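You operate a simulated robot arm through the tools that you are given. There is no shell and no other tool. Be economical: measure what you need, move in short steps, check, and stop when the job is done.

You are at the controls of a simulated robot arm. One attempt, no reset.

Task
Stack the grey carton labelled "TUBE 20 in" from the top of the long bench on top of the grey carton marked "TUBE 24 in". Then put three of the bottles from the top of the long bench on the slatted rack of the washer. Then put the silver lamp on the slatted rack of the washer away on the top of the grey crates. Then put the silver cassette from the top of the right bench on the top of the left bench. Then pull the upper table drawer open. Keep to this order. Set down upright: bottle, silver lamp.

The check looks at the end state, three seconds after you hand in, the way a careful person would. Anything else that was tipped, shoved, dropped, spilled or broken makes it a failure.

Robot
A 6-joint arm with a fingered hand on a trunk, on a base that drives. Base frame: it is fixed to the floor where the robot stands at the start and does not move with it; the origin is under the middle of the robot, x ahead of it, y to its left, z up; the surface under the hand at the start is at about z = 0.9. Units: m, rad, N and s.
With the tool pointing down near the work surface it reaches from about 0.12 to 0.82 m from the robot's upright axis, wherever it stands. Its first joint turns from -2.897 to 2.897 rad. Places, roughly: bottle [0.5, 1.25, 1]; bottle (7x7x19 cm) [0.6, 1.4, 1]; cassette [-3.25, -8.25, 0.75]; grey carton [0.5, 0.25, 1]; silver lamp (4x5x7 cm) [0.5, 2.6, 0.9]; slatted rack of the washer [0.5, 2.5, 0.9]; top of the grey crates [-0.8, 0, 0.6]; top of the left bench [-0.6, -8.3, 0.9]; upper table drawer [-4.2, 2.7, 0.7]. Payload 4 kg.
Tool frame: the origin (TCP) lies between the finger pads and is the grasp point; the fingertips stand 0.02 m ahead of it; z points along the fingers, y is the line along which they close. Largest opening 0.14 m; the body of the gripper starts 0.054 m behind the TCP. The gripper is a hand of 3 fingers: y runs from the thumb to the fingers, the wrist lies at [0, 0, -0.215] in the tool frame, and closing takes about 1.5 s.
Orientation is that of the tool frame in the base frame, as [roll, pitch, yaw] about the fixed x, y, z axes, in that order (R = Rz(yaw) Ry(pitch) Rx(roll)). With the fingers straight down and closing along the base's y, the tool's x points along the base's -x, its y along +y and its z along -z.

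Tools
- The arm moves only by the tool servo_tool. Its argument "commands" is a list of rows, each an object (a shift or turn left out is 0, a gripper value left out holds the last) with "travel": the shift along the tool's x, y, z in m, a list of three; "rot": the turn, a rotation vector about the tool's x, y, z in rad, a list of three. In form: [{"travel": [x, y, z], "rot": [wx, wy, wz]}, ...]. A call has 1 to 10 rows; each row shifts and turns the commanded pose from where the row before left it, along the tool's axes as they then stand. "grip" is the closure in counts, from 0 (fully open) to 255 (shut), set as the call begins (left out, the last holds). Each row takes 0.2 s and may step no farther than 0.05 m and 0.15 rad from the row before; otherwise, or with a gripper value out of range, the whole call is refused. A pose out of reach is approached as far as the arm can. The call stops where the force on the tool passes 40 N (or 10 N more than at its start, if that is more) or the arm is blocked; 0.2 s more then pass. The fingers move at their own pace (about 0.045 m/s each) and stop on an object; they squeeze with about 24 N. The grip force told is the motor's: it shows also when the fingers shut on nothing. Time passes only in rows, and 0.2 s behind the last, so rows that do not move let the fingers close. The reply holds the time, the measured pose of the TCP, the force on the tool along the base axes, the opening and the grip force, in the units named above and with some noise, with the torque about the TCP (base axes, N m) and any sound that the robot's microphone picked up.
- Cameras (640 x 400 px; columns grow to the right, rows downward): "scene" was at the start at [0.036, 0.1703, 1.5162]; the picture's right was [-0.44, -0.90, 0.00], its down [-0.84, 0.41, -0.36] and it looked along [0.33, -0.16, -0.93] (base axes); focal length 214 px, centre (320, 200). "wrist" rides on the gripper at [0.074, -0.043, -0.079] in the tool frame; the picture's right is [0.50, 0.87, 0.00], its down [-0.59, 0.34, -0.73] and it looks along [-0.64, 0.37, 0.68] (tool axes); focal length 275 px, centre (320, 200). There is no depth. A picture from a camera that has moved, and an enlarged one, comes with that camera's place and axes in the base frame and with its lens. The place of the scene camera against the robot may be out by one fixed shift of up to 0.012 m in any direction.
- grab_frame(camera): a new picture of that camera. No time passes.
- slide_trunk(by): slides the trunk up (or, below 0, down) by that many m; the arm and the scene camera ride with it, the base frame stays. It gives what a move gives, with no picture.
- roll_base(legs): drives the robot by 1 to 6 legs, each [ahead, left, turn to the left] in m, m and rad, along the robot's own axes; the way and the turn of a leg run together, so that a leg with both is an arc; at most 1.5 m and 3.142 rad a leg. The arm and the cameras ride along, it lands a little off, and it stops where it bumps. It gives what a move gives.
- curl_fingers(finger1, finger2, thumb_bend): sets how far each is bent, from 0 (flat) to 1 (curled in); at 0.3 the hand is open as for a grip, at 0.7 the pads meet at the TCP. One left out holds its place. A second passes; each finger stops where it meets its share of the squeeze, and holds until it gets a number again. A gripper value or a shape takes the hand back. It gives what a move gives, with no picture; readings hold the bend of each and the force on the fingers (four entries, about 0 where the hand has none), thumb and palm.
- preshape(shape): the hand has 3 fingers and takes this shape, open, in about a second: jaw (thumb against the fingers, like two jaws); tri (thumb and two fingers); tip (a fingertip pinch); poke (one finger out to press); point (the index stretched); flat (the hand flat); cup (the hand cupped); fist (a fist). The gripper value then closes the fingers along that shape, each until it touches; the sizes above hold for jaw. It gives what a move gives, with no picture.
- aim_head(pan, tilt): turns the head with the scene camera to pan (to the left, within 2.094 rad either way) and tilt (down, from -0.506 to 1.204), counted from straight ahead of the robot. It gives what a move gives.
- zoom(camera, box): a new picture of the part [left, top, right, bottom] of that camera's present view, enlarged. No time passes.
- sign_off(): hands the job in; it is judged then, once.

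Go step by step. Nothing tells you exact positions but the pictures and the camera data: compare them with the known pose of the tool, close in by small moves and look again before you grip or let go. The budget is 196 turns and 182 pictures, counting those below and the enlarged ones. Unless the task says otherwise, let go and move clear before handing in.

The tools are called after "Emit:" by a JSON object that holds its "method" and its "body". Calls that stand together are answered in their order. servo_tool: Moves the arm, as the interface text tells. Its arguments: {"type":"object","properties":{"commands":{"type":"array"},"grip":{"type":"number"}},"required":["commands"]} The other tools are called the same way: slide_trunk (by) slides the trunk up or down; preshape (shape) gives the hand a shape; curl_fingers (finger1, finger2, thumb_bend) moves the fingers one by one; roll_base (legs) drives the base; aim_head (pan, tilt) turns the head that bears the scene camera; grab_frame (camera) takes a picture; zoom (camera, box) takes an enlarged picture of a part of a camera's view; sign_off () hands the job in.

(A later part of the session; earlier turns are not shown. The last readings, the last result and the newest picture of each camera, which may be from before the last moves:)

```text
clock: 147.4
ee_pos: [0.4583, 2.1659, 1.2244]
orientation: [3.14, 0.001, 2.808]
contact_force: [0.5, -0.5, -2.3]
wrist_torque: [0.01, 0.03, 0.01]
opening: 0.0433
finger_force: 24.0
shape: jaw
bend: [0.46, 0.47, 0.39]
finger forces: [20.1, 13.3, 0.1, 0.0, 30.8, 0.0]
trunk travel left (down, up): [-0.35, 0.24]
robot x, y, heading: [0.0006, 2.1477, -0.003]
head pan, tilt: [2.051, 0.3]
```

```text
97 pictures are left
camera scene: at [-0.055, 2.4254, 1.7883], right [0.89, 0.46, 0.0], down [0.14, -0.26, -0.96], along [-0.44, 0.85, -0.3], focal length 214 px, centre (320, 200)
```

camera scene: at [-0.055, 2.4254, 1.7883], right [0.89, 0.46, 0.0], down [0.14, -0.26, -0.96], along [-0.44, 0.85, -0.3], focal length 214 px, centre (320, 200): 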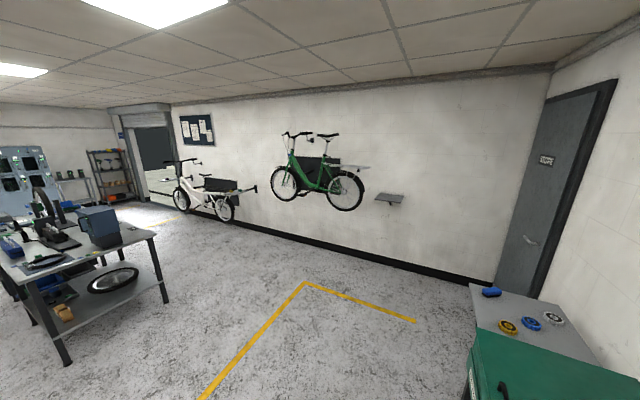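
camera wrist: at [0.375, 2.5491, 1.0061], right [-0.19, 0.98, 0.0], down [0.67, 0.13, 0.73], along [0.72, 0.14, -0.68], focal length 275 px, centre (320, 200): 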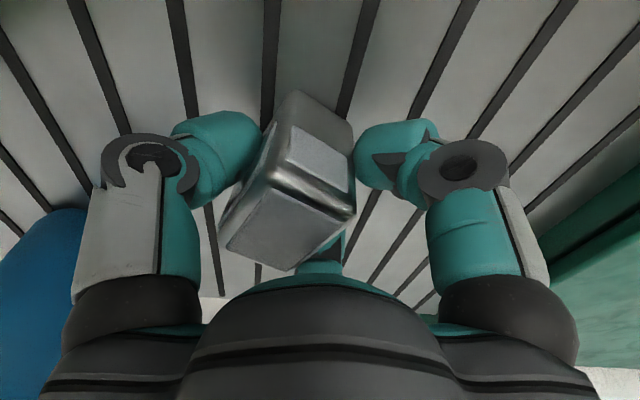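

The grey crates are about 2 m to the right and behind, with a blue item on top. I'll back away from the bench, drive right, turn to face them, and look.

Emit:
{"method": "roll_base", "body": {"legs": [[-0.42, 0, 0], [0, -0.95, 0], [0, 0, -1.571]]}}

Emit:
{"method": "aim_head", "body": {"pan": -0.2, "tilt": 0.75}}

Emit:
{"method": "grab_frame", "body": {"camera": "scene"}}

```text
clock: 158.3
ee_pos: [-0.3952, 0.7333, 1.2254]
orientation: [-3.141, 0.0, 1.255]
contact_force: [-0.6, -0.2, -0.2]
wrist_torque: [0.02, -0.01, -0.01]
opening: 0.0429
finger_force: 24.1
shape: jaw
bend: [0.46, 0.47, 0.39]
finger forces: [19.4, 13.1, 0.0, 0.0, 30.0, 0.0]
trunk travel left (down, up): [-0.35, 0.24]
robot x, y, heading: [-0.4236, 1.19, -1.554]
head pan, tilt: [2.051, 0.3]
```

```text
clock: 160.4
ee_pos: [-0.3959, 0.7343, 1.2248]
orientation: [3.141, 0.0, 1.256]
contact_force: [-0.2, -0.1, 0.3]
wrist_torque: [0.03, -0.01, 0.01]
opening: 0.0432
finger_force: 23.8
shape: jaw
bend: [0.46, 0.47, 0.39]
finger forces: [19.3, 13.1, 0.0, 0.1, 30.0, 0.0]
trunk travel left (down, up): [-0.35, 0.24]
robot x, y, heading: [-0.4241, 1.1871, -1.551]
head pan, tilt: [-0.201, 0.75]
```

```text
96 pictures are left
camera scene: at [-0.2433, 1.1369, 1.748], right [-0.98, 0.18, 0.0], down [0.12, 0.67, -0.73], along [-0.13, -0.72, -0.68], focal length 214 px, centre (320, 200)
```

scene: 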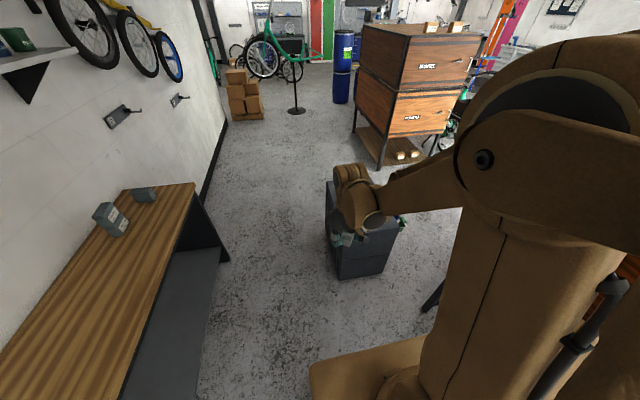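

The hand blocks the view. I'll swing it a bit to the left and take another picture.

Emit:
{"method": "servo_tool", "body": {"commands": [{"travel": [0.0142, 0.0438, 0]}, {"travel": [0.0142, 0.0438, 0]}, {"travel": [0.0142, 0.0438, 0]}, {"travel": [0.0142, 0.0438, 0]}, {"travel": [0.0142, 0.0438, 0]}]}}

Emit:
{"method": "grab_frame", "body": {"camera": "scene"}}

Emit:
{"method": "zoom", "body": {"camera": "scene", "box": [300, 150, 460, 290]}}

```text
clock: 161.6
ee_pos: [-0.1651, 0.7337, 1.2256]
orientation: [-3.14, 0.001, 1.257]
contact_force: [0.5, 0.3, -1.7]
wrist_torque: [-0.01, -0.02, -0.04]
opening: 0.0432
finger_force: 24.2
shape: jaw
bend: [0.46, 0.47, 0.39]
finger forces: [19.0, 12.8, 0.1, 0.0, 29.6, 0.0]
trunk travel left (down, up): [-0.35, 0.24]
robot x, y, heading: [-0.4257, 1.1859, -1.555]
head pan, tilt: [-0.201, 0.75]
```

```text
95 pictures are left
camera scene: at [-0.2412, 1.1366, 1.7477], right [-0.98, 0.18, 0.0], down [0.12, 0.67, -0.73], along [-0.13, -0.72, -0.68], focal length 214 px, centre (320, 200)
```

scene: 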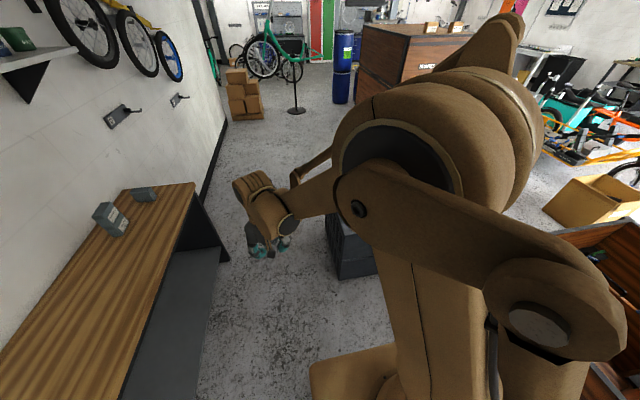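

```text
2.86 times, centred on (380, 220) of scene
camera zoom: at [-0.2412, 1.1366, 1.7477], right [-0.98, 0.18, 0.0], down [0.12, 0.67, -0.73], along [-0.13, -0.72, -0.68], focal length 613 px, centre (149, 143)
```

zoom: 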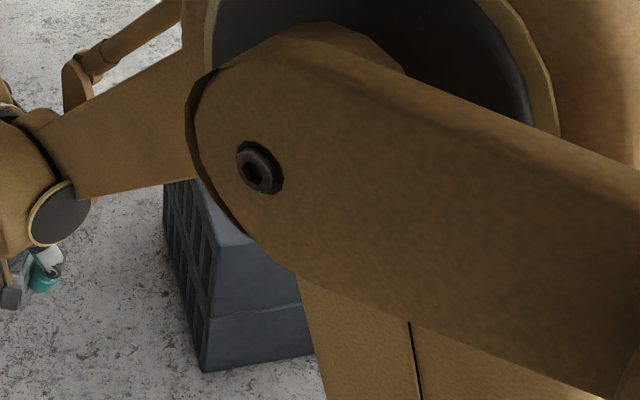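

The arm obscures the view on the robot's right side, so I'd rather have the crates ahead-left. I'll drive to about (−0.15, 0.37) and turn to face −x.

Emit:
{"method": "roll_base", "body": {"legs": [[0, 0.27, 0], [0.82, 0, 0], [0, 0, -1.588]]}}

Emit:
{"method": "aim_head", "body": {"pan": 0.5, "tilt": 0.9}}

Emit:
{"method": "grab_frame", "body": {"camera": "scene"}}

```text
clock: 171.4
ee_pos: [-0.5977, 0.1181, 1.2258]
orientation: [-3.141, 0.0, -0.327]
contact_force: [-0.4, 0.7, -0.6]
wrist_torque: [-0.01, 0.0, -0.02]
opening: 0.043
finger_force: 23.5
shape: jaw
bend: [0.47, 0.47, 0.39]
finger forces: [17.9, 12.5, 0.0, 0.0, 28.9, 0.0]
trunk travel left (down, up): [-0.35, 0.24]
robot x, y, heading: [-0.1369, 0.3668, -3.136]
head pan, tilt: [-0.201, 0.75]
```

```text
clock: 172.5
ee_pos: [-0.5986, 0.1168, 1.2245]
orientation: [-3.141, 0.0, -0.327]
contact_force: [0.4, 0.3, -1.4]
wrist_torque: [-0.01, 0.03, -0.01]
opening: 0.0429
finger_force: 23.8
shape: jaw
bend: [0.47, 0.47, 0.39]
finger forces: [17.9, 12.5, 0.0, 0.0, 28.9, 0.0]
trunk travel left (down, up): [-0.35, 0.24]
robot x, y, heading: [-0.1408, 0.37, -3.136]
head pan, tilt: [0.499, 0.901]
```

```text
93 pictures are left
camera scene: at [-0.1776, 0.1463, 1.736], right [-0.48, 0.88, 0.0], down [0.69, 0.38, -0.62], along [-0.54, -0.3, -0.78], focal length 214 px, centre (320, 200)
```

scene: 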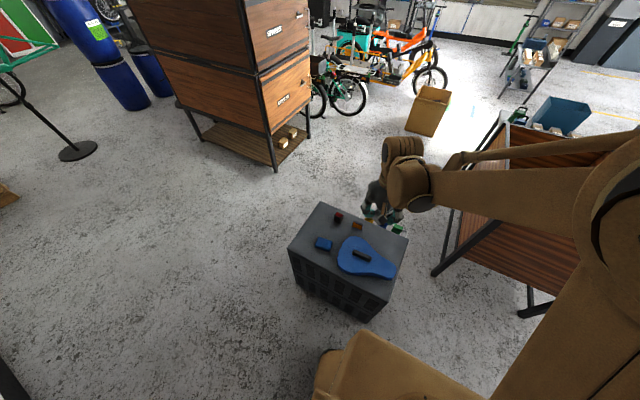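

Good view now: the crate top carries several small items. I'll enlarge to find a free spot.

Emit:
{"method": "zoom", "body": {"camera": "scene", "box": [270, 180, 430, 320]}}

Emit:
{"method": "grab_frame", "body": {"camera": "wrist"}}

```text
2.86 times, centred on (350, 250) of scene
camera zoom: at [-0.1776, 0.1463, 1.736], right [-0.48, 0.88, 0.0], down [0.69, 0.38, -0.62], along [-0.54, -0.3, -0.78], focal length 613 px, centre (234, 57)
```

zoom: 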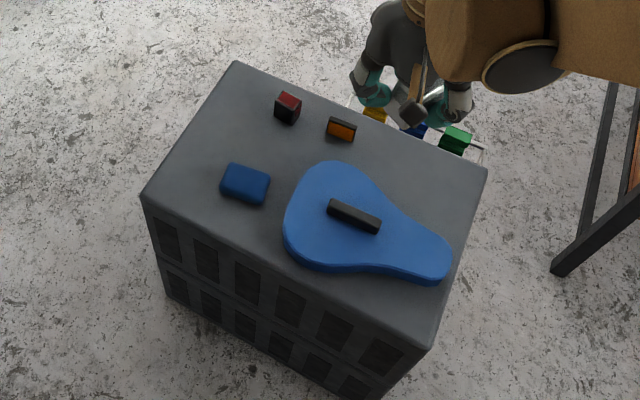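

```text
91 pictures are left
camera wrist: at [-0.5144, 0.1334, 1.3048], right [0.2, -0.98, 0.0], down [-0.67, -0.13, 0.73], along [-0.72, -0.14, -0.68], focal length 275 px, centre (320, 200)
```

wrist: 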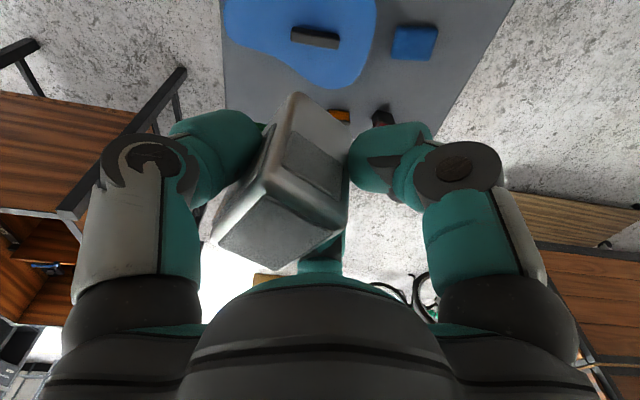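

The top spans x −0.955…−0.57, y −0.28…0.315, with a free patch at its back-left around (−0.80, −0.21). I'll shift the base left 0.37 m and lower the trunk.

Emit:
{"method": "roll_base", "body": {"legs": [[0, 0.37, 0]]}}

Emit:
{"method": "slide_trunk", "body": {"by": -0.33}}

Emit:
{"method": "servo_tool", "body": {"commands": [{"rot": [0.07, 0, 0]}, {"rot": [0.07, 0, 0]}]}}

Emit:
{"method": "grab_frame", "body": {"camera": "wrist"}}

Emit:
{"method": "grab_frame", "body": {"camera": "scene"}}

```text
clock: 174.8
ee_pos: [-0.5953, -0.2538, 1.2241]
orientation: [-3.14, 0.0, -0.327]
contact_force: [0.3, -0.3, -1.6]
wrist_torque: [-0.01, 0.0, -0.03]
opening: 0.0431
finger_force: 24.2
shape: jaw
bend: [0.47, 0.47, 0.39]
finger forces: [17.9, 12.4, 0.1, 0.0, 28.9, 0.1]
trunk travel left (down, up): [-0.35, 0.24]
robot x, y, heading: [-0.1361, -0.0015, -3.133]
head pan, tilt: [0.499, 0.901]
```

```text
clock: 178.1
ee_pos: [-0.5948, -0.2529, 0.8951]
orientation: [3.141, 0.0, -0.326]
contact_force: [-0.4, -0.6, -1.7]
wrist_torque: [-0.01, 0.02, 0.02]
opening: 0.0429
finger_force: 23.9
shape: jaw
bend: [0.47, 0.47, 0.39]
finger forces: [17.7, 12.4, 0.1, 0.0, 28.7, 0.0]
trunk travel left (down, up): [-0.02, 0.57]
robot x, y, heading: [-0.1349, -0.0048, -3.134]
head pan, tilt: [0.499, 0.901]
```

```text
clock: 178.7
ee_pos: [-0.5964, -0.2516, 0.8962]
orientation: [-3.001, 0.001, -0.326]
contact_force: [-0.8, -0.7, -1.7]
wrist_torque: [0.03, 0.02, 0.0]
opening: 0.043
finger_force: 24.2
shape: jaw
bend: [0.47, 0.47, 0.39]
finger forces: [17.4, 12.2, 0.0, 0.0, 28.3, 0.0]
trunk travel left (down, up): [-0.02, 0.57]
robot x, y, heading: [-0.1369, 0.0013, -3.137]
head pan, tilt: [0.499, 0.901]
```

```text
90 pictures are left
camera wrist: at [-0.5161, -0.2477, 0.98], right [0.2, -0.97, -0.12], down [-0.7, -0.23, 0.68], along [-0.69, -0.05, -0.72], focal length 275 px, centre (320, 200)
```

wrist: 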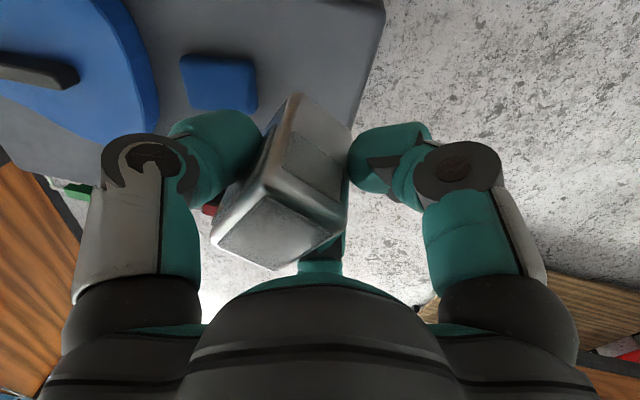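

```text
89 pictures are left
camera scene: at [-0.1756, -0.2241, 1.406], right [-0.48, 0.88, 0.0], down [0.69, 0.38, -0.62], along [-0.54, -0.3, -0.78], focal length 214 px, centre (320, 200)
```

scene: 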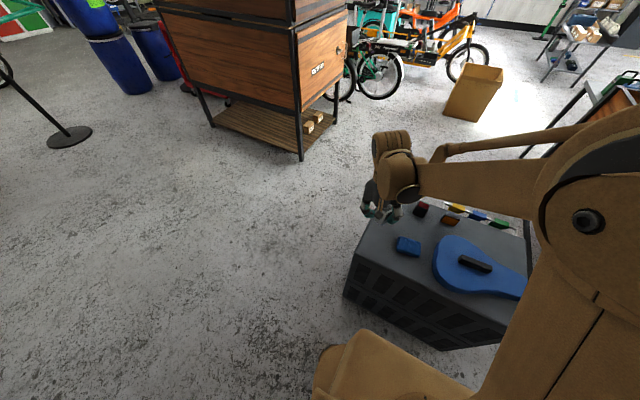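

The lamp is now upright in the hand. I'll move over the free patch and lower partway.

Emit:
{"method": "servo_tool", "body": {"commands": [{"travel": [-0.0412, 0.007, -0.001]}, {"travel": [-0.0412, 0.007, -0.001]}, {"travel": [-0.0412, 0.007, -0.001]}, {"travel": [-0.0412, 0.007, -0.001]}, {"travel": [-0.0412, 0.007, -0.001]}, {"travel": [0, 0.0056, 0.0396]}, {"travel": [0, 0.0056, 0.0396]}, {"travel": [0, 0.0056, 0.0396]}, {"travel": [0, 0.0056, 0.0396]}, {}]}}

Emit:
{"method": "grab_frame", "body": {"camera": "wrist"}}

Emit:
{"method": "zoom", "body": {"camera": "scene", "box": [320, 150, 480, 290]}}

```text
clock: 180.9
ee_pos: [-0.8021, -0.22, 0.7348]
orientation: [-3.004, 0.001, -0.326]
contact_force: [0.1, -0.4, -0.2]
wrist_torque: [0.03, -0.01, -0.01]
opening: 0.0428
finger_force: 23.7
shape: jaw
bend: [0.47, 0.47, 0.39]
finger forces: [16.8, 11.8, 0.0, 0.0, 27.7, 0.1]
trunk travel left (down, up): [-0.02, 0.57]
robot x, y, heading: [-0.1382, -0.0012, -3.137]
head pan, tilt: [0.499, 0.901]
```

```text
88 pictures are left
camera wrist: at [-0.7229, -0.2146, 0.8201], right [0.2, -0.97, -0.12], down [-0.7, -0.23, 0.68], along [-0.69, -0.05, -0.72], focal length 275 px, centre (320, 200)
```

wrist: 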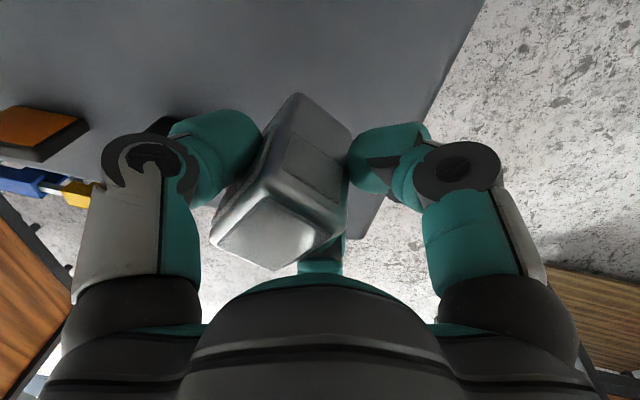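

```text
2.86 times, centred on (400, 220) of scene
camera zoom: at [-0.1757, -0.224, 1.406], right [-0.48, 0.88, 0.0], down [0.69, 0.38, -0.62], along [-0.54, -0.3, -0.78], focal length 613 px, centre (91, 143)
```

zoom: 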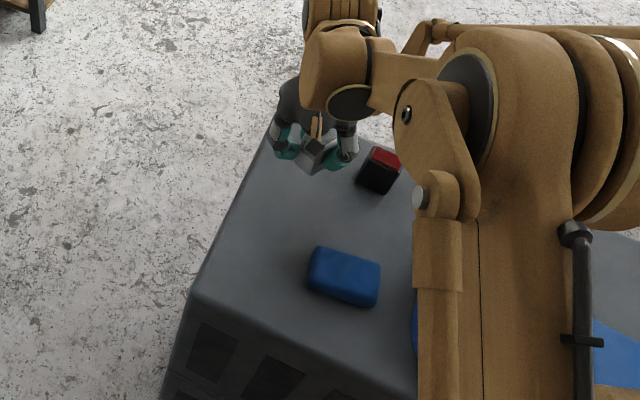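

Clear of the items and 8 cm inside the edge. I'll keep lowering, with small steps near the surface.

Emit:
{"method": "servo_tool", "body": {"commands": [{"travel": [0, 0.0042, 0.0297]}, {"travel": [0, 0.0028, 0.0198]}, {"travel": [0, 0.0014, 0.0099]}, {"travel": [0, 0.0014, 0.0099]}, {}]}}

Emit:
{"method": "zoom", "body": {"camera": "scene", "box": [370, 170, 430, 220]}}

Emit:
{"method": "servo_tool", "body": {"commands": [{"travel": [0, 0.0006, 0.004]}, {}]}}

Emit:
{"method": "servo_tool", "body": {"commands": [{"travel": [0, 0.0006, 0.004]}, {}]}}

```text
clock: 182.1
ee_pos: [-0.8018, -0.2196, 0.6663]
orientation: [-3.003, 0.0, -0.326]
contact_force: [2.4, -0.6, 7.9]
wrist_torque: [0.04, 0.24, -0.01]
opening: 0.0436
finger_force: 23.8
shape: jaw
bend: [0.47, 0.47, 0.39]
finger forces: [16.3, 18.5, 0.1, 0.0, 32.6, 0.0]
trunk travel left (down, up): [-0.02, 0.57]
robot x, y, heading: [-0.1364, -0.0009, -3.135]
head pan, tilt: [0.499, 0.901]
```

```text
8.00 times, centred on (400, 195) of scene
camera zoom: at [-0.1744, -0.2238, 1.4062], right [-0.48, 0.88, 0.0], down [0.69, 0.38, -0.62], along [-0.54, -0.3, -0.78], focal length 1716 px, centre (-320, 240)
```

zoom: 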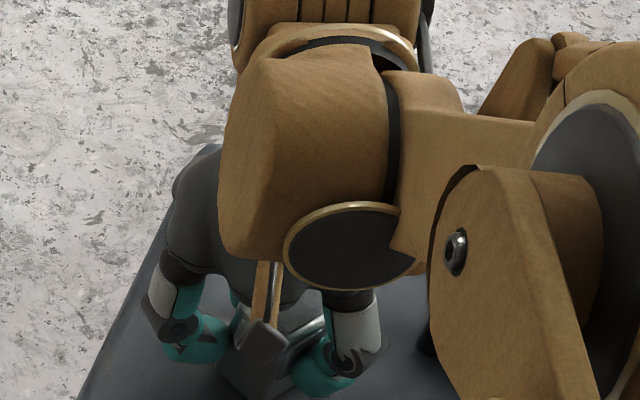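

```text
clock: 182.7
ee_pos: [-0.8012, -0.2204, 0.6638]
orientation: [-3.002, 0.0, -0.325]
contact_force: [2.1, -4.2, 29.3]
wrist_torque: [0.39, 0.02, 0.3]
opening: 0.045
finger_force: 24.4
shape: jaw
bend: [0.47, 0.47, 0.39]
finger forces: [17.8, 23.0, 0.0, 0.0, 33.4, 0.1]
trunk travel left (down, up): [-0.02, 0.57]
robot x, y, heading: [-0.134, -0.0015, -3.137]
head pan, tilt: [0.499, 0.901]
```

```text
clock: 183.1
ee_pos: [-0.8002, -0.2198, 0.6604]
orientation: [-3.003, 0.001, -0.325]
contact_force: [4.2, 1.0, 30.0]
wrist_torque: [0.43, -0.11, 0.12]
opening: 0.0459
finger_force: 24.3
shape: jaw
bend: [0.47, 0.47, 0.38]
finger forces: [19.4, 17.2, 0.1, 0.1, 33.6, 0.0]
trunk travel left (down, up): [-0.02, 0.57]
robot x, y, heading: [-0.1364, 0.0014, -3.136]
head pan, tilt: [0.499, 0.901]
stopped in row 2: the force on the tool passed its limit at 41 N (the readings are from after the stop); the commanded pose is now the measured one
```

Contact came earlier than expected, so the crate top is higher. I'll back off a few mm and inspect before releasing.

Emit:
{"method": "servo_tool", "body": {"commands": [{"travel": [0, -0.0003, -0.002]}, {}]}}

Emit:
{"method": "grab_frame", "body": {"camera": "wrist"}}

Emit:
{"method": "zoom", "body": {"camera": "wrist", "box": [180, 60, 420, 300]}}

```text
clock: 183.7
ee_pos: [-0.8005, -0.2218, 0.6618]
orientation: [-3.001, 0.003, -0.325]
contact_force: [5.6, 0.9, 17.4]
wrist_torque: [0.25, -0.09, 0.02]
opening: 0.0458
finger_force: 24.0
shape: jaw
bend: [0.47, 0.47, 0.38]
finger forces: [17.2, 13.7, 0.1, 0.1, 31.8, 0.0]
trunk travel left (down, up): [-0.02, 0.57]
robot x, y, heading: [-0.1356, -0.0038, -3.132]
head pan, tilt: [0.499, 0.901]
```

```text
85 pictures are left
camera wrist: at [-0.7213, -0.2153, 0.7467], right [0.2, -0.97, -0.12], down [-0.7, -0.23, 0.68], along [-0.69, -0.05, -0.72], focal length 275 px, centre (320, 200)
```

wrist: 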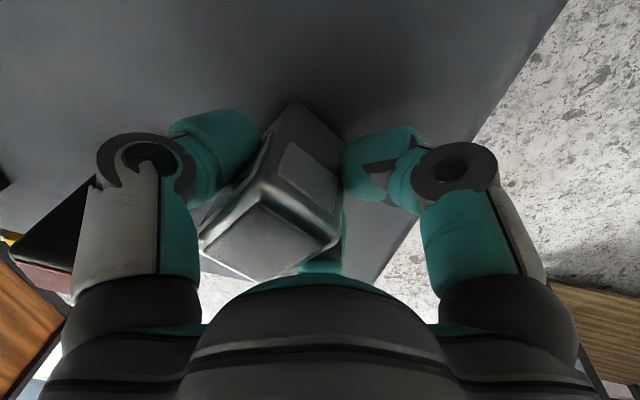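

```text
1.67 times, centred on (300, 180) of wrist
camera zoom: at [-0.7213, -0.2153, 0.7467], right [0.2, -0.97, -0.12], down [-0.7, -0.23, 0.68], along [-0.69, -0.05, -0.72], focal length 459 px, centre (353, 233)
```

zoom: 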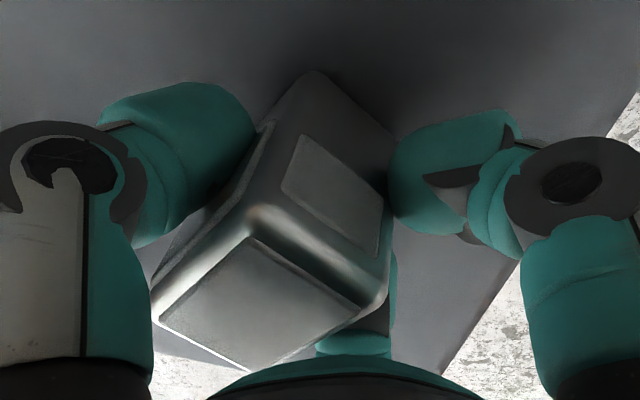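

The lamp's edges look vertical and it's seated. Ease off a little more and release slowly.

Emit:
{"method": "servo_tool", "body": {"commands": [{"travel": [0, -0.0002, -0.0015]}, {}]}}

Emit:
{"method": "servo_tool", "body": {"commands": [{}, {}, {}, {}, {}, {}], "grip": 85}}

Emit:
{"method": "grab_frame", "body": {"camera": "wrist"}}

```text
clock: 184.3
ee_pos: [-0.8016, -0.2207, 0.6628]
orientation: [-3.002, 0.0, -0.325]
contact_force: [1.1, -1.3, 7.6]
wrist_torque: [0.03, 0.15, 0.13]
opening: 0.0434
finger_force: 23.7
shape: jaw
bend: [1.0, 0.46, 0.4]
finger forces: [9.9, 19.4, 0.0, 0.0, 25.8, 0.0]
trunk travel left (down, up): [-0.02, 0.57]
robot x, y, heading: [-0.1371, -0.0046, -3.136]
head pan, tilt: [0.499, 0.901]
```

```text
clock: 185.7
ee_pos: [-0.8009, -0.2204, 0.6641]
orientation: [-3.002, -0.001, -0.324]
contact_force: [0.4, -0.9, -1.2]
wrist_torque: [0.04, 0.01, 0.01]
opening: 0.0932
finger_force: 0.0
shape: jaw
bend: [0.28, 0.28, 0.26]
finger forces: [0.0, 0.1, 0.0, 0.0, 0.0, 0.0]
trunk travel left (down, up): [-0.02, 0.57]
robot x, y, heading: [-0.1385, -0.0006, -3.139]
head pan, tilt: [0.499, 0.901]
```

```text
83 pictures are left
camera wrist: at [-0.7223, -0.2156, 0.7472], right [0.2, -0.97, -0.12], down [-0.7, -0.23, 0.68], along [-0.69, -0.05, -0.72], focal length 275 px, centre (320, 200)
```

wrist: 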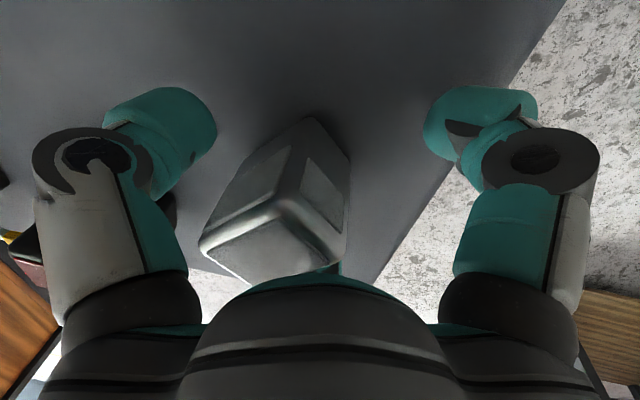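

The lamp appears to stand on its own. I'll lift straight up and verify.

Emit:
{"method": "servo_tool", "body": {"commands": [{"travel": [0, -0.0014, -0.0099]}, {"travel": [0, -0.0028, -0.0198]}, {"travel": [0, -0.0056, -0.0396]}, {"travel": [0, -0.0056, -0.0396]}, {"travel": [0, -0.0056, -0.0396]}, {"travel": [0, -0.0056, -0.0396]}, {"rot": [-0.07, 0, 0]}, {"rot": [-0.07, 0, 0]}, {}]}}

Emit:
{"method": "grab_frame", "body": {"camera": "wrist"}}

Emit:
{"method": "zoom", "body": {"camera": "scene", "box": [350, 150, 470, 260]}}

```text
clock: 187.7
ee_pos: [-0.8012, -0.2206, 0.8535]
orientation: [-3.14, 0.0, -0.324]
contact_force: [-1.2, -0.1, 0.2]
wrist_torque: [0.01, 0.0, 0.0]
opening: 0.093
finger_force: 0.0
shape: jaw
bend: [0.28, 0.28, 0.26]
finger forces: [0.0, 0.0, 0.0, 0.0, 0.1, 0.0]
trunk travel left (down, up): [-0.02, 0.57]
robot x, y, heading: [-0.1357, -0.001, -3.136]
head pan, tilt: [0.499, 0.901]
```

```text
82 pictures are left
camera wrist: at [-0.7183, -0.2041, 0.9318], right [0.2, -0.98, 0.0], down [-0.67, -0.13, 0.73], along [-0.72, -0.15, -0.68], focal length 275 px, centre (320, 200)
```

wrist: 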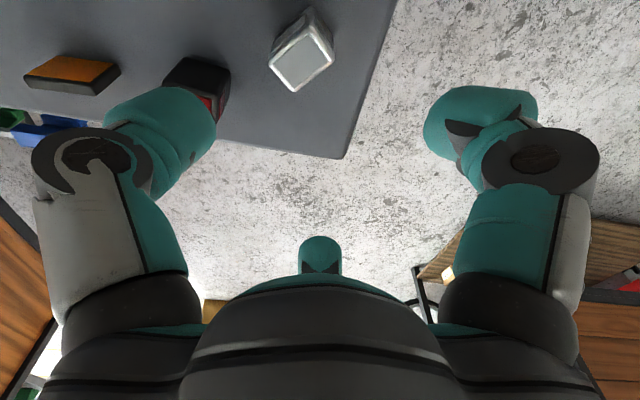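

```text
3.64 times, centred on (410, 205) of scene
camera zoom: at [-0.1753, -0.2239, 1.406], right [-0.48, 0.88, 0.0], down [0.69, 0.38, -0.62], along [-0.54, -0.3, -0.78], focal length 780 px, centre (-7, 182)
```

zoom: 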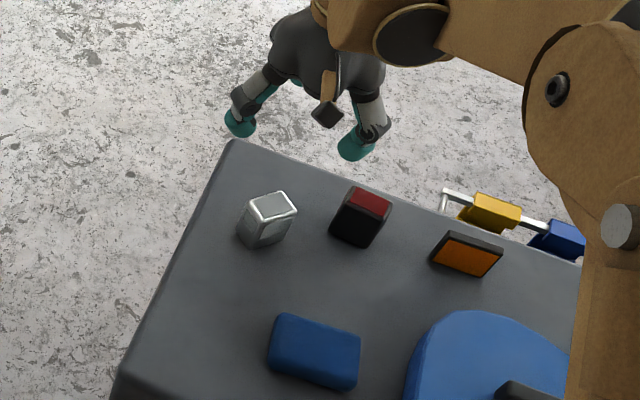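

The lamp stands upright on the crates. I'll fold the arm in, drive clear toward −y, turn that way and look ahead.

Emit:
{"method": "servo_tool", "body": {"commands": [{"travel": [0, 0, -0.05]}, {"travel": [0, 0, -0.05]}, {"travel": [0.0286, -0.0386, -0.01]}, {"travel": [0.0286, -0.0386, -0.01]}, {"travel": [0.0286, -0.0386, -0.01]}, {"travel": [0.0286, -0.0386, -0.01]}, {"travel": [0.0286, -0.0386, -0.01]}, {"travel": [0.0286, -0.0386, -0.01]}, {"travel": [0.0286, -0.0386, -0.01]}, {"travel": [0.0286, -0.0386, -0.01]}]}}

Emit:
{"method": "roll_base", "body": {"legs": [[0, 0.75, 0], [0, 0, 1.568]]}}

Emit:
{"method": "aim_head", "body": {"pan": 0.0, "tilt": 0.3}}

Emit:
{"method": "grab_frame", "body": {"camera": "scene"}}

```text
clock: 189.9
ee_pos: [-0.4861, -0.0009, 1.0345]
orientation: [3.141, 0.0, -0.325]
contact_force: [-0.5, -0.4, 0.6]
wrist_torque: [-0.01, 0.01, -0.01]
opening: 0.0929
finger_force: 0.1
shape: jaw
bend: [0.28, 0.28, 0.26]
finger forces: [0.0, 0.0, 0.0, 0.0, 0.0, 0.0]
trunk travel left (down, up): [-0.02, 0.57]
robot x, y, heading: [-0.1354, -0.0035, -3.133]
head pan, tilt: [0.499, 0.901]
```

```text
clock: 197.8
ee_pos: [-0.1285, -1.1061, 1.0338]
orientation: [-3.141, 0.0, 1.248]
contact_force: [-1.1, 0.2, -0.2]
wrist_torque: [0.0, 0.0, -0.04]
opening: 0.0931
finger_force: 0.1
shape: jaw
bend: [0.28, 0.28, 0.26]
finger forces: [0.1, 0.0, 0.0, 0.0, 0.0, 0.0]
trunk travel left (down, up): [-0.02, 0.57]
robot x, y, heading: [-0.126, -0.7556, -1.566]
head pan, tilt: [0.499, 0.901]
```

```text
clock: 198.8
ee_pos: [-0.1291, -1.1067, 1.0337]
orientation: [-3.141, 0.0, 1.249]
contact_force: [0.0, 0.1, 0.2]
wrist_torque: [-0.02, -0.02, 0.05]
opening: 0.0929
finger_force: 0.0
shape: jaw
bend: [0.28, 0.28, 0.26]
finger forces: [0.1, 0.0, 0.1, 0.0, 0.0, 0.0]
trunk travel left (down, up): [-0.02, 0.57]
robot x, y, heading: [-0.1275, -0.7554, -1.566]
head pan, tilt: [0.0, 0.3]
```

```text
80 pictures are left
camera scene: at [0.0677, -0.8222, 1.4583], right [-1.0, -0.01, 0.0], down [0.0, 0.3, -0.95], along [0.01, -0.95, -0.3], focal length 214 px, centre (320, 200)
```

scene: 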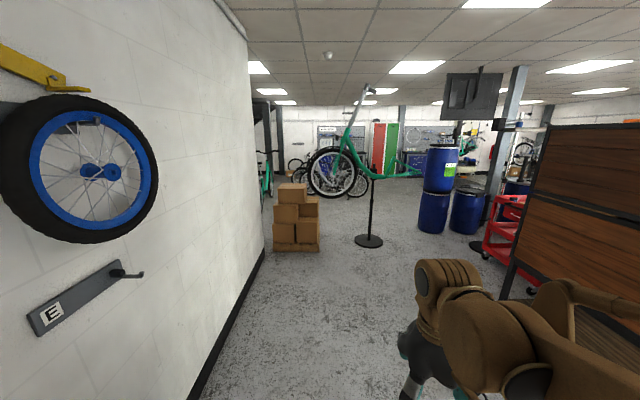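

The route toward −y has a box pile, a bike on a stand, barrels and a red cart. I'll look more closely and to the right before choosing a path.

Emit:
{"method": "zoom", "body": {"camera": "scene", "box": [240, 80, 560, 280]}}

Emit:
{"method": "roll_base", "body": {"legs": [[1.1, 0, 0]]}}

Emit:
{"method": "aim_head", "body": {"pan": -0.9, "tilt": 0.35}}

Emit:
{"method": "grab_frame", "body": {"camera": "scene"}}

Emit:
{"method": "aim_head", "body": {"pan": 0.1, "tilt": 0.35}}

Emit:
{"method": "grab_frame", "body": {"camera": "scene"}}

```text
2.00 times, centred on (400, 180) of scene
camera zoom: at [0.0677, -0.8222, 1.4583], right [-1.0, -0.01, 0.0], down [0.0, 0.3, -0.95], along [0.01, -0.95, -0.3], focal length 429 px, centre (160, 240)
```

zoom: 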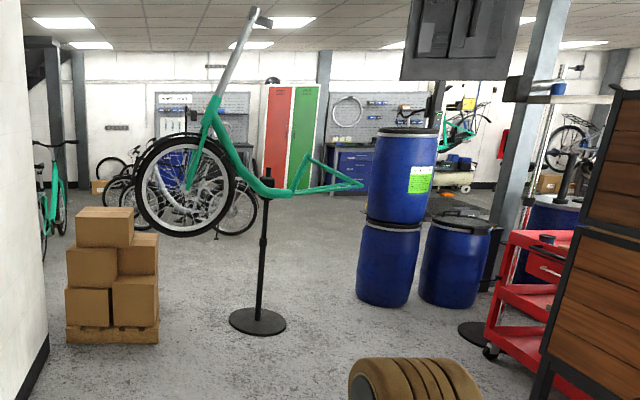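

```text
clock: 204.5
ee_pos: [-0.1238, -2.2153, 1.0339]
orientation: [3.141, -0.002, 1.243]
contact_force: [-0.6, -0.6, -0.5]
wrist_torque: [-0.04, -0.01, 0.04]
opening: 0.093
finger_force: 0.0
shape: jaw
bend: [0.28, 0.28, 0.26]
finger forces: [0.0, 0.1, 0.0, 0.0, 0.0, 0.1]
trunk travel left (down, up): [-0.02, 0.57]
robot x, y, heading: [-0.1243, -1.8633, -1.566]
head pan, tilt: [0.0, 0.3]
```

```text
clock: 205.7
ee_pos: [-0.1228, -2.2158, 1.033]
orientation: [-3.14, 0.001, 1.242]
contact_force: [0.0, -0.4, 0.4]
wrist_torque: [-0.02, 0.0, 0.0]
opening: 0.093
finger_force: 0.1
shape: jaw
bend: [0.28, 0.28, 0.26]
finger forces: [0.1, 0.0, 0.0, 0.1, 0.0, 0.0]
trunk travel left (down, up): [-0.02, 0.57]
robot x, y, heading: [-0.1261, -1.8647, -1.568]
head pan, tilt: [-0.901, 0.351]
```

```text
78 pictures are left
camera scene: at [0.0008, -1.8964, 1.4536], right [-0.62, 0.78, 0.0], down [0.27, 0.21, -0.94], along [-0.73, -0.59, -0.34], focal length 214 px, centre (320, 200)
```

scene: 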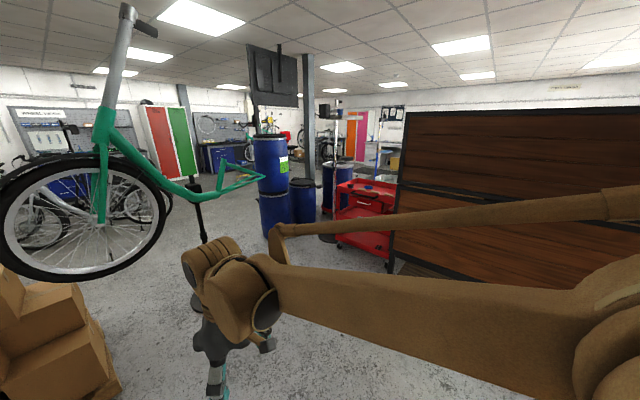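

```text
clock: 206.9
ee_pos: [-0.1238, -2.2155, 1.0336]
orientation: [3.141, 0.0, 1.244]
contact_force: [-0.2, 0.1, -1.2]
wrist_torque: [0.01, -0.03, 0.04]
opening: 0.0928
finger_force: 0.0
shape: jaw
bend: [0.28, 0.28, 0.26]
finger forces: [0.0, 0.0, 0.0, 0.0, 0.0, 0.0]
trunk travel left (down, up): [-0.02, 0.57]
robot x, y, heading: [-0.1246, -1.8677, -1.568]
head pan, tilt: [0.099, 0.351]
```

```text
77 pictures are left
camera scene: at [0.083, -1.9309, 1.4536], right [-0.99, -0.1, 0.0], down [-0.04, 0.34, -0.94], along [0.1, -0.93, -0.34], focal length 214 px, centre (320, 200)
```

scene: 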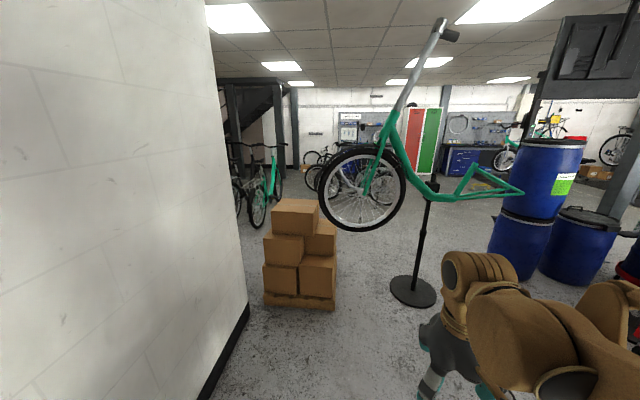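

The bike on the stand blocks the straight path and the barrels close the right side. I'll raise the trunk for an overview and turn to look west.

Emit:
{"method": "slide_trunk", "body": {"by": 0.5}}

Emit:
{"method": "roll_base", "body": {"legs": [[0, 0, -1.57]]}}

Emit:
{"method": "aim_head", "body": {"pan": 0.75, "tilt": 0.35}}

Emit:
{"method": "grab_frame", "body": {"camera": "scene"}}

Emit:
{"method": "aim_head", "body": {"pan": -0.3, "tilt": 0.35}}

Emit:
{"method": "grab_frame", "body": {"camera": "scene"}}

```text
refused: 0.5 is not a number from -0.4 to 0.4
```

```text
clock: 211.2
ee_pos: [-0.4745, -1.8629, 1.0335]
orientation: [-3.141, 0.001, -0.324]
contact_force: [-0.5, 0.1, 0.8]
wrist_torque: [0.0, 0.03, 0.0]
opening: 0.0929
finger_force: 0.1
shape: jaw
bend: [0.28, 0.28, 0.26]
finger forces: [0.0, 0.0, 0.0, 0.0, 0.0, 0.0]
trunk travel left (down, up): [-0.02, 0.57]
robot x, y, heading: [-0.1247, -1.8634, -3.139]
head pan, tilt: [0.099, 0.351]
```

```text
clock: 212.2
ee_pos: [-0.4747, -1.8639, 1.0332]
orientation: [3.141, 0.0, -0.326]
contact_force: [-1.0, -0.1, -0.4]
wrist_torque: [0.0, -0.02, -0.01]
opening: 0.0929
finger_force: 0.0
shape: jaw
bend: [0.28, 0.28, 0.26]
finger forces: [0.0, 0.0, 0.1, 0.0, 0.1, 0.1]
trunk travel left (down, up): [-0.02, 0.57]
robot x, y, heading: [-0.1212, -1.8626, -3.133]
head pan, tilt: [0.75, 0.351]
```

```text
76 pictures are left
camera scene: at [-0.1629, -2.1127, 1.4536], right [-0.69, 0.73, 0.0], down [0.25, 0.24, -0.94], along [-0.68, -0.65, -0.34], focal length 214 px, centre (320, 200)
```

scene: 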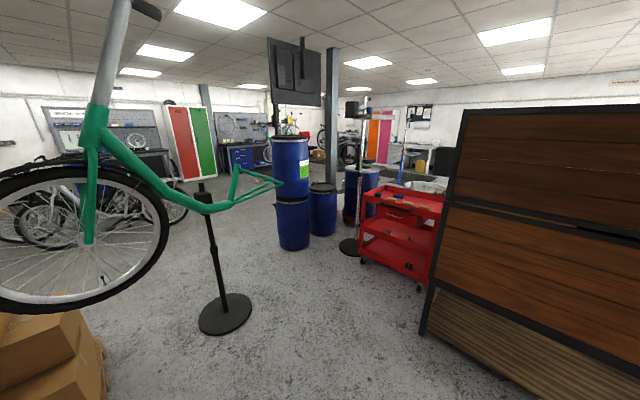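

```text
clock: 213.5
ee_pos: [-0.4742, -1.8637, 1.0343]
orientation: [-3.141, 0.002, -0.325]
contact_force: [0.1, -0.9, -0.1]
wrist_torque: [-0.01, -0.02, 0.01]
opening: 0.0926
finger_force: 0.1
shape: jaw
bend: [0.28, 0.28, 0.26]
finger forces: [0.0, 0.0, 0.0, 0.0, 0.0, 0.0]
trunk travel left (down, up): [-0.02, 0.57]
robot x, y, heading: [-0.1197, -1.8636, -3.13]
head pan, tilt: [-0.3, 0.351]
```

```text
75 pictures are left
camera scene: at [-0.1844, -2.0219, 1.4536], right [0.29, 0.96, 0.0], down [0.33, -0.1, -0.94], along [-0.9, 0.27, -0.34], focal length 214 px, centre (320, 200)
```

scene: 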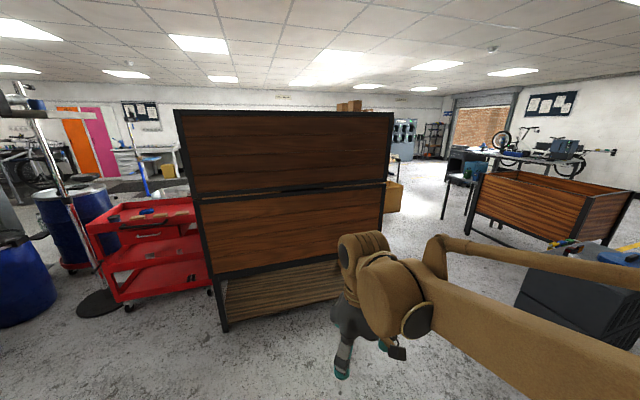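

Heading straight south is too tight. I'll check the western side: drive back north between the cabinet and crates, raise the trunk and look from there.

Emit:
{"method": "slide_trunk", "body": {"by": 0.4}}

Emit:
{"method": "roll_base", "body": {"legs": [[0, -1.12, 0], [0.5, 0, 0]]}}

Emit:
{"method": "aim_head", "body": {"pan": 0.5, "tilt": 0.4}}

Emit:
{"method": "grab_frame", "body": {"camera": "scene"}}

```text
clock: 217.3
ee_pos: [-0.4728, -1.863, 1.4334]
orientation: [3.14, 0.0, -0.324]
contact_force: [-0.2, -0.4, 0.0]
wrist_torque: [-0.02, 0.02, -0.02]
opening: 0.0928
finger_force: 0.0
shape: jaw
bend: [0.28, 0.28, 0.26]
finger forces: [0.0, 0.0, 0.0, 0.1, 0.0, 0.1]
trunk travel left (down, up): [-0.42, 0.17]
robot x, y, heading: [-0.1223, -1.8626, -3.132]
head pan, tilt: [-0.3, 0.351]
```

```text
clock: 225.5
ee_pos: [-0.9829, -0.7605, 1.4336]
orientation: [-3.141, 0.0, -0.319]
contact_force: [-0.4, -0.8, 0.3]
wrist_torque: [-0.01, 0.01, 0.01]
opening: 0.0929
finger_force: 0.0
shape: jaw
bend: [0.28, 0.28, 0.26]
finger forces: [0.0, 0.0, 0.0, 0.0, 0.0, 0.0]
trunk travel left (down, up): [-0.42, 0.17]
robot x, y, heading: [-0.6318, -0.7594, -3.134]
head pan, tilt: [-0.3, 0.351]
```

```text
clock: 226.7
ee_pos: [-0.9823, -0.7601, 1.4334]
orientation: [3.141, 0.0, -0.32]
contact_force: [0.1, -0.1, 0.0]
wrist_torque: [-0.02, -0.01, -0.01]
opening: 0.0929
finger_force: 0.0
shape: jaw
bend: [0.28, 0.28, 0.26]
finger forces: [0.1, 0.0, 0.0, 0.0, 0.0, 0.0]
trunk travel left (down, up): [-0.42, 0.17]
robot x, y, heading: [-0.6284, -0.76, -3.125]
head pan, tilt: [0.499, 0.4]
```

```text
74 pictures are left
camera scene: at [-0.6835, -0.9898, 1.8491], right [-0.49, 0.87, 0.0], down [0.34, 0.19, -0.92], along [-0.8, -0.45, -0.39], focal length 214 px, centre (320, 200)
```

scene: 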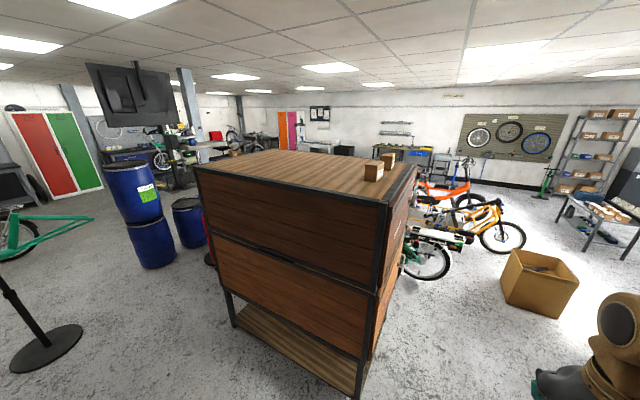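

There may be a way behind the cabinet or around the parked bikes. I'll move forward past the cabinet to look.

Emit:
{"method": "roll_base", "body": {"legs": [[1.45, 0, 0]]}}

Emit:
{"method": "aim_head", "body": {"pan": 1.2, "tilt": 0.45}}

Emit:
{"method": "grab_frame", "body": {"camera": "scene"}}

Emit:
{"method": "aim_head", "body": {"pan": 0.2, "tilt": 0.45}}

Emit:
{"method": "grab_frame", "body": {"camera": "scene"}}

```text
clock: 233.9
ee_pos: [-2.4369, -0.7725, 1.4344]
orientation: [-3.14, -0.001, -0.325]
contact_force: [-0.9, 0.2, 0.9]
wrist_torque: [0.0, -0.04, 0.0]
opening: 0.0928
finger_force: 0.0
shape: jaw
bend: [0.28, 0.28, 0.26]
finger forces: [0.1, 0.0, 0.0, 0.0, 0.1, 0.0]
trunk travel left (down, up): [-0.42, 0.17]
robot x, y, heading: [-2.0829, -0.7739, -3.135]
head pan, tilt: [0.499, 0.4]
```

```text
clock: 235.0
ee_pos: [-2.4351, -0.7725, 1.4339]
orientation: [-3.14, -0.001, -0.324]
contact_force: [0.3, -0.8, 1.1]
wrist_torque: [0.02, -0.02, 0.02]
opening: 0.0929
finger_force: 0.1
shape: jaw
bend: [0.28, 0.28, 0.26]
finger forces: [0.0, 0.1, 0.0, 0.1, 0.1, 0.0]
trunk travel left (down, up): [-0.42, 0.17]
robot x, y, heading: [-2.0841, -0.7721, -3.136]
head pan, tilt: [1.201, 0.45]
```

```text
73 pictures are left
camera scene: at [-2.09, -1.0446, 1.8444], right [-0.93, 0.36, 0.0], down [0.15, 0.41, -0.9], along [-0.32, -0.84, -0.44], focal length 214 px, centre (320, 200)
```

scene: 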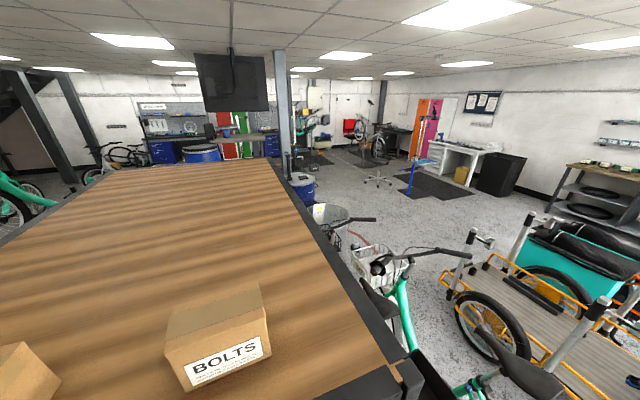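

```text
clock: 236.2
ee_pos: [-2.4364, -0.7726, 1.4333]
orientation: [3.141, 0.001, -0.324]
contact_force: [-1.3, -0.6, 0.0]
wrist_torque: [-0.03, -0.01, 0.04]
opening: 0.0928
finger_force: 0.1
shape: jaw
bend: [0.28, 0.28, 0.26]
finger forces: [0.0, 0.0, 0.0, 0.0, 0.0, 0.0]
trunk travel left (down, up): [-0.42, 0.17]
robot x, y, heading: [-2.0887, -0.7729, -3.135]
head pan, tilt: [0.201, 0.45]
```

```text
72 pictures are left
camera scene: at [-2.1472, -0.9778, 1.8444], right [-0.21, 0.98, 0.0], down [0.43, 0.09, -0.9], along [-0.88, -0.19, -0.44], focal length 214 px, centre (320, 200)
```

scene: 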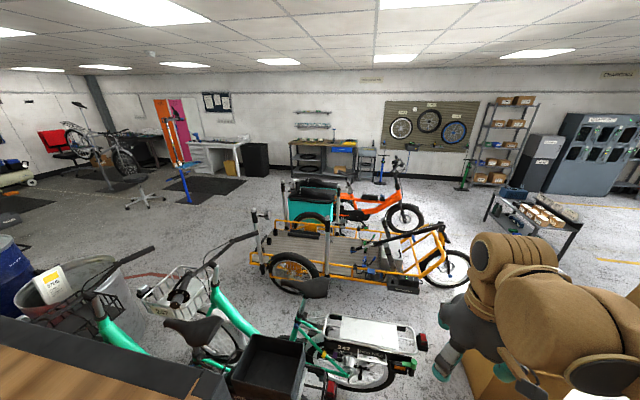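

The south area is open and the blue benches are on the far wall. Parked bikes block x −2.3…−5, so I'll try around their north and west side. Next I'll move north and look west.

Emit:
{"method": "roll_base", "body": {"legs": [[0, -0.85, 0]]}}

Emit:
{"method": "aim_head", "body": {"pan": 0.1, "tilt": 0.55}}

Emit:
{"method": "grab_frame", "body": {"camera": "scene"}}

Emit:
{"method": "aim_head", "body": {"pan": -0.9, "tilt": 0.55}}

Emit:
{"method": "grab_frame", "body": {"camera": "scene"}}

```text
clock: 240.8
ee_pos: [-2.4437, 0.0823, 1.4336]
orientation: [-3.141, -0.001, -0.323]
contact_force: [-0.1, 0.5, -0.3]
wrist_torque: [-0.04, 0.01, 0.0]
opening: 0.0928
finger_force: 0.1
shape: jaw
bend: [0.28, 0.28, 0.26]
finger forces: [0.0, 0.0, 0.0, 0.1, 0.0, 0.0]
trunk travel left (down, up): [-0.42, 0.17]
robot x, y, heading: [-2.0926, 0.0829, -3.133]
head pan, tilt: [0.201, 0.45]
```

```text
clock: 241.4
ee_pos: [-2.4432, 0.082, 1.434]
orientation: [3.141, -0.002, -0.323]
contact_force: [0.0, -1.3, 0.5]
wrist_torque: [-0.01, -0.01, -0.02]
opening: 0.0929
finger_force: 0.0
shape: jaw
bend: [0.28, 0.28, 0.26]
finger forces: [0.0, 0.0, 0.0, 0.0, 0.0, 0.0]
trunk travel left (down, up): [-0.42, 0.17]
robot x, y, heading: [-2.0933, 0.0829, -3.135]
head pan, tilt: [0.099, 0.55]
```

```text
71 pictures are left
camera scene: at [-2.1532, -0.1128, 1.8354], right [-0.11, 0.99, 0.0], down [0.52, 0.06, -0.85], along [-0.85, -0.09, -0.52], focal length 214 px, centre (320, 200)
```

scene: 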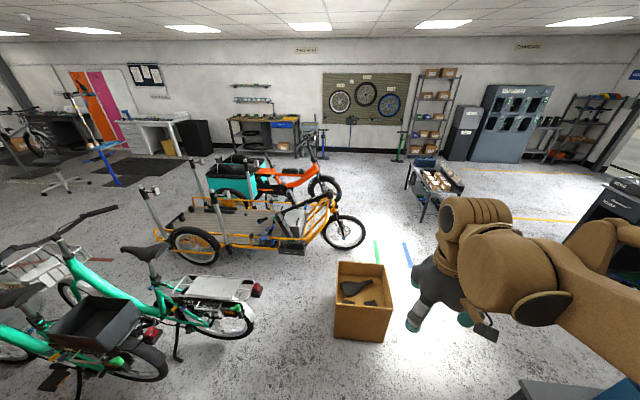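

```text
clock: 242.7
ee_pos: [-2.4435, 0.0815, 1.4323]
orientation: [-3.142, 0.0, -0.322]
contact_force: [-0.3, 0.3, 0.2]
wrist_torque: [-0.02, -0.01, 0.0]
opening: 0.0931
finger_force: 0.1
shape: jaw
bend: [0.28, 0.28, 0.26]
finger forces: [0.0, 0.0, 0.1, 0.1, 0.1, 0.0]
trunk travel left (down, up): [-0.42, 0.17]
robot x, y, heading: [-2.0909, 0.0827, -3.13]
head pan, tilt: [-0.901, 0.55]
```

```text
70 pictures are left
camera scene: at [-2.1204, -0.0331, 1.8354], right [0.78, 0.63, 0.0], down [0.33, -0.41, -0.85], along [-0.54, 0.66, -0.52], focal length 214 px, centre (320, 200)
```

scene: 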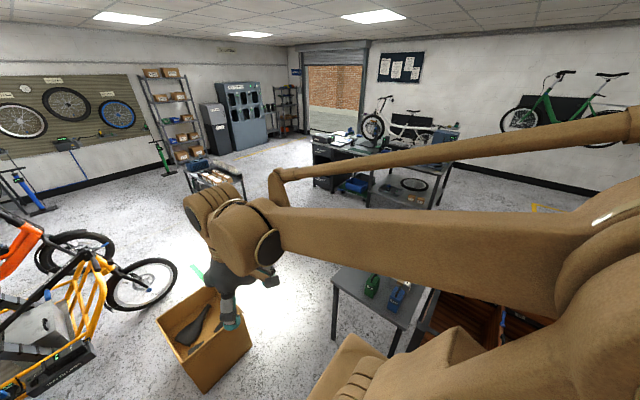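

Gaps between the box, bikes and tables look tight here. North of the planter there's a wide lane (y 1.3–2.6), so I'll retrace east, go north past the crates, and take that lane west.

Emit:
{"method": "roll_base", "body": {"legs": [[0, 0.83, 0], [-1.0, 0, 0], [-1.0, 0, 0], [0, -1.4, 0], [0, -1.4, 0]]}}

Emit:
{"method": "aim_head", "body": {"pan": 0.15, "tilt": 0.5}}

Emit:
{"method": "grab_frame", "body": {"camera": "scene"}}

```text
clock: 269.9
ee_pos: [-0.4839, 2.0633, 1.4345]
orientation: [-3.141, 0.001, -0.306]
contact_force: [0.2, -0.2, 0.1]
wrist_torque: [-0.03, 0.0, -0.01]
opening: 0.0929
finger_force: 0.1
shape: jaw
bend: [0.28, 0.28, 0.26]
finger forces: [0.1, 0.0, 0.1, 0.0, 0.1, 0.1]
trunk travel left (down, up): [-0.42, 0.17]
robot x, y, heading: [-0.1323, 2.0709, -3.113]
head pan, tilt: [-0.901, 0.55]
```

```text
clock: 271.2
ee_pos: [-0.4841, 2.064, 1.4334]
orientation: [3.141, 0.0, -0.304]
contact_force: [1.6, -0.3, 0.0]
wrist_torque: [-0.02, -0.02, -0.03]
opening: 0.0928
finger_force: 0.0
shape: jaw
bend: [0.28, 0.28, 0.26]
finger forces: [0.0, 0.0, 0.1, 0.0, 0.0, 0.0]
trunk travel left (down, up): [-0.42, 0.17]
robot x, y, heading: [-0.1312, 2.0694, -3.116]
head pan, tilt: [0.15, 0.499]
```

```text
69 pictures are left
camera scene: at [-0.1911, 1.8695, 1.8399], right [-0.17, 0.98, 0.0], down [0.47, 0.08, -0.88], along [-0.86, -0.15, -0.48], focal length 214 px, centre (320, 200)
```

scene: 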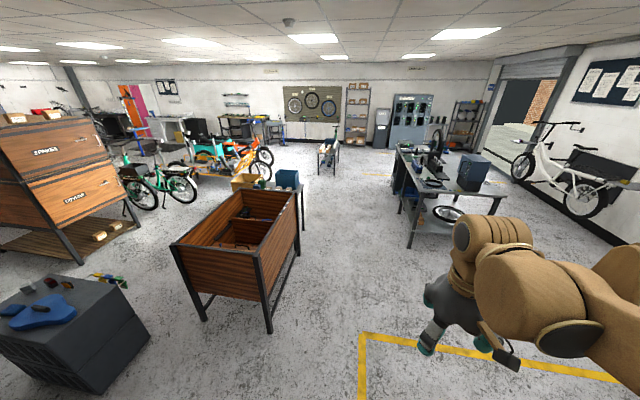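

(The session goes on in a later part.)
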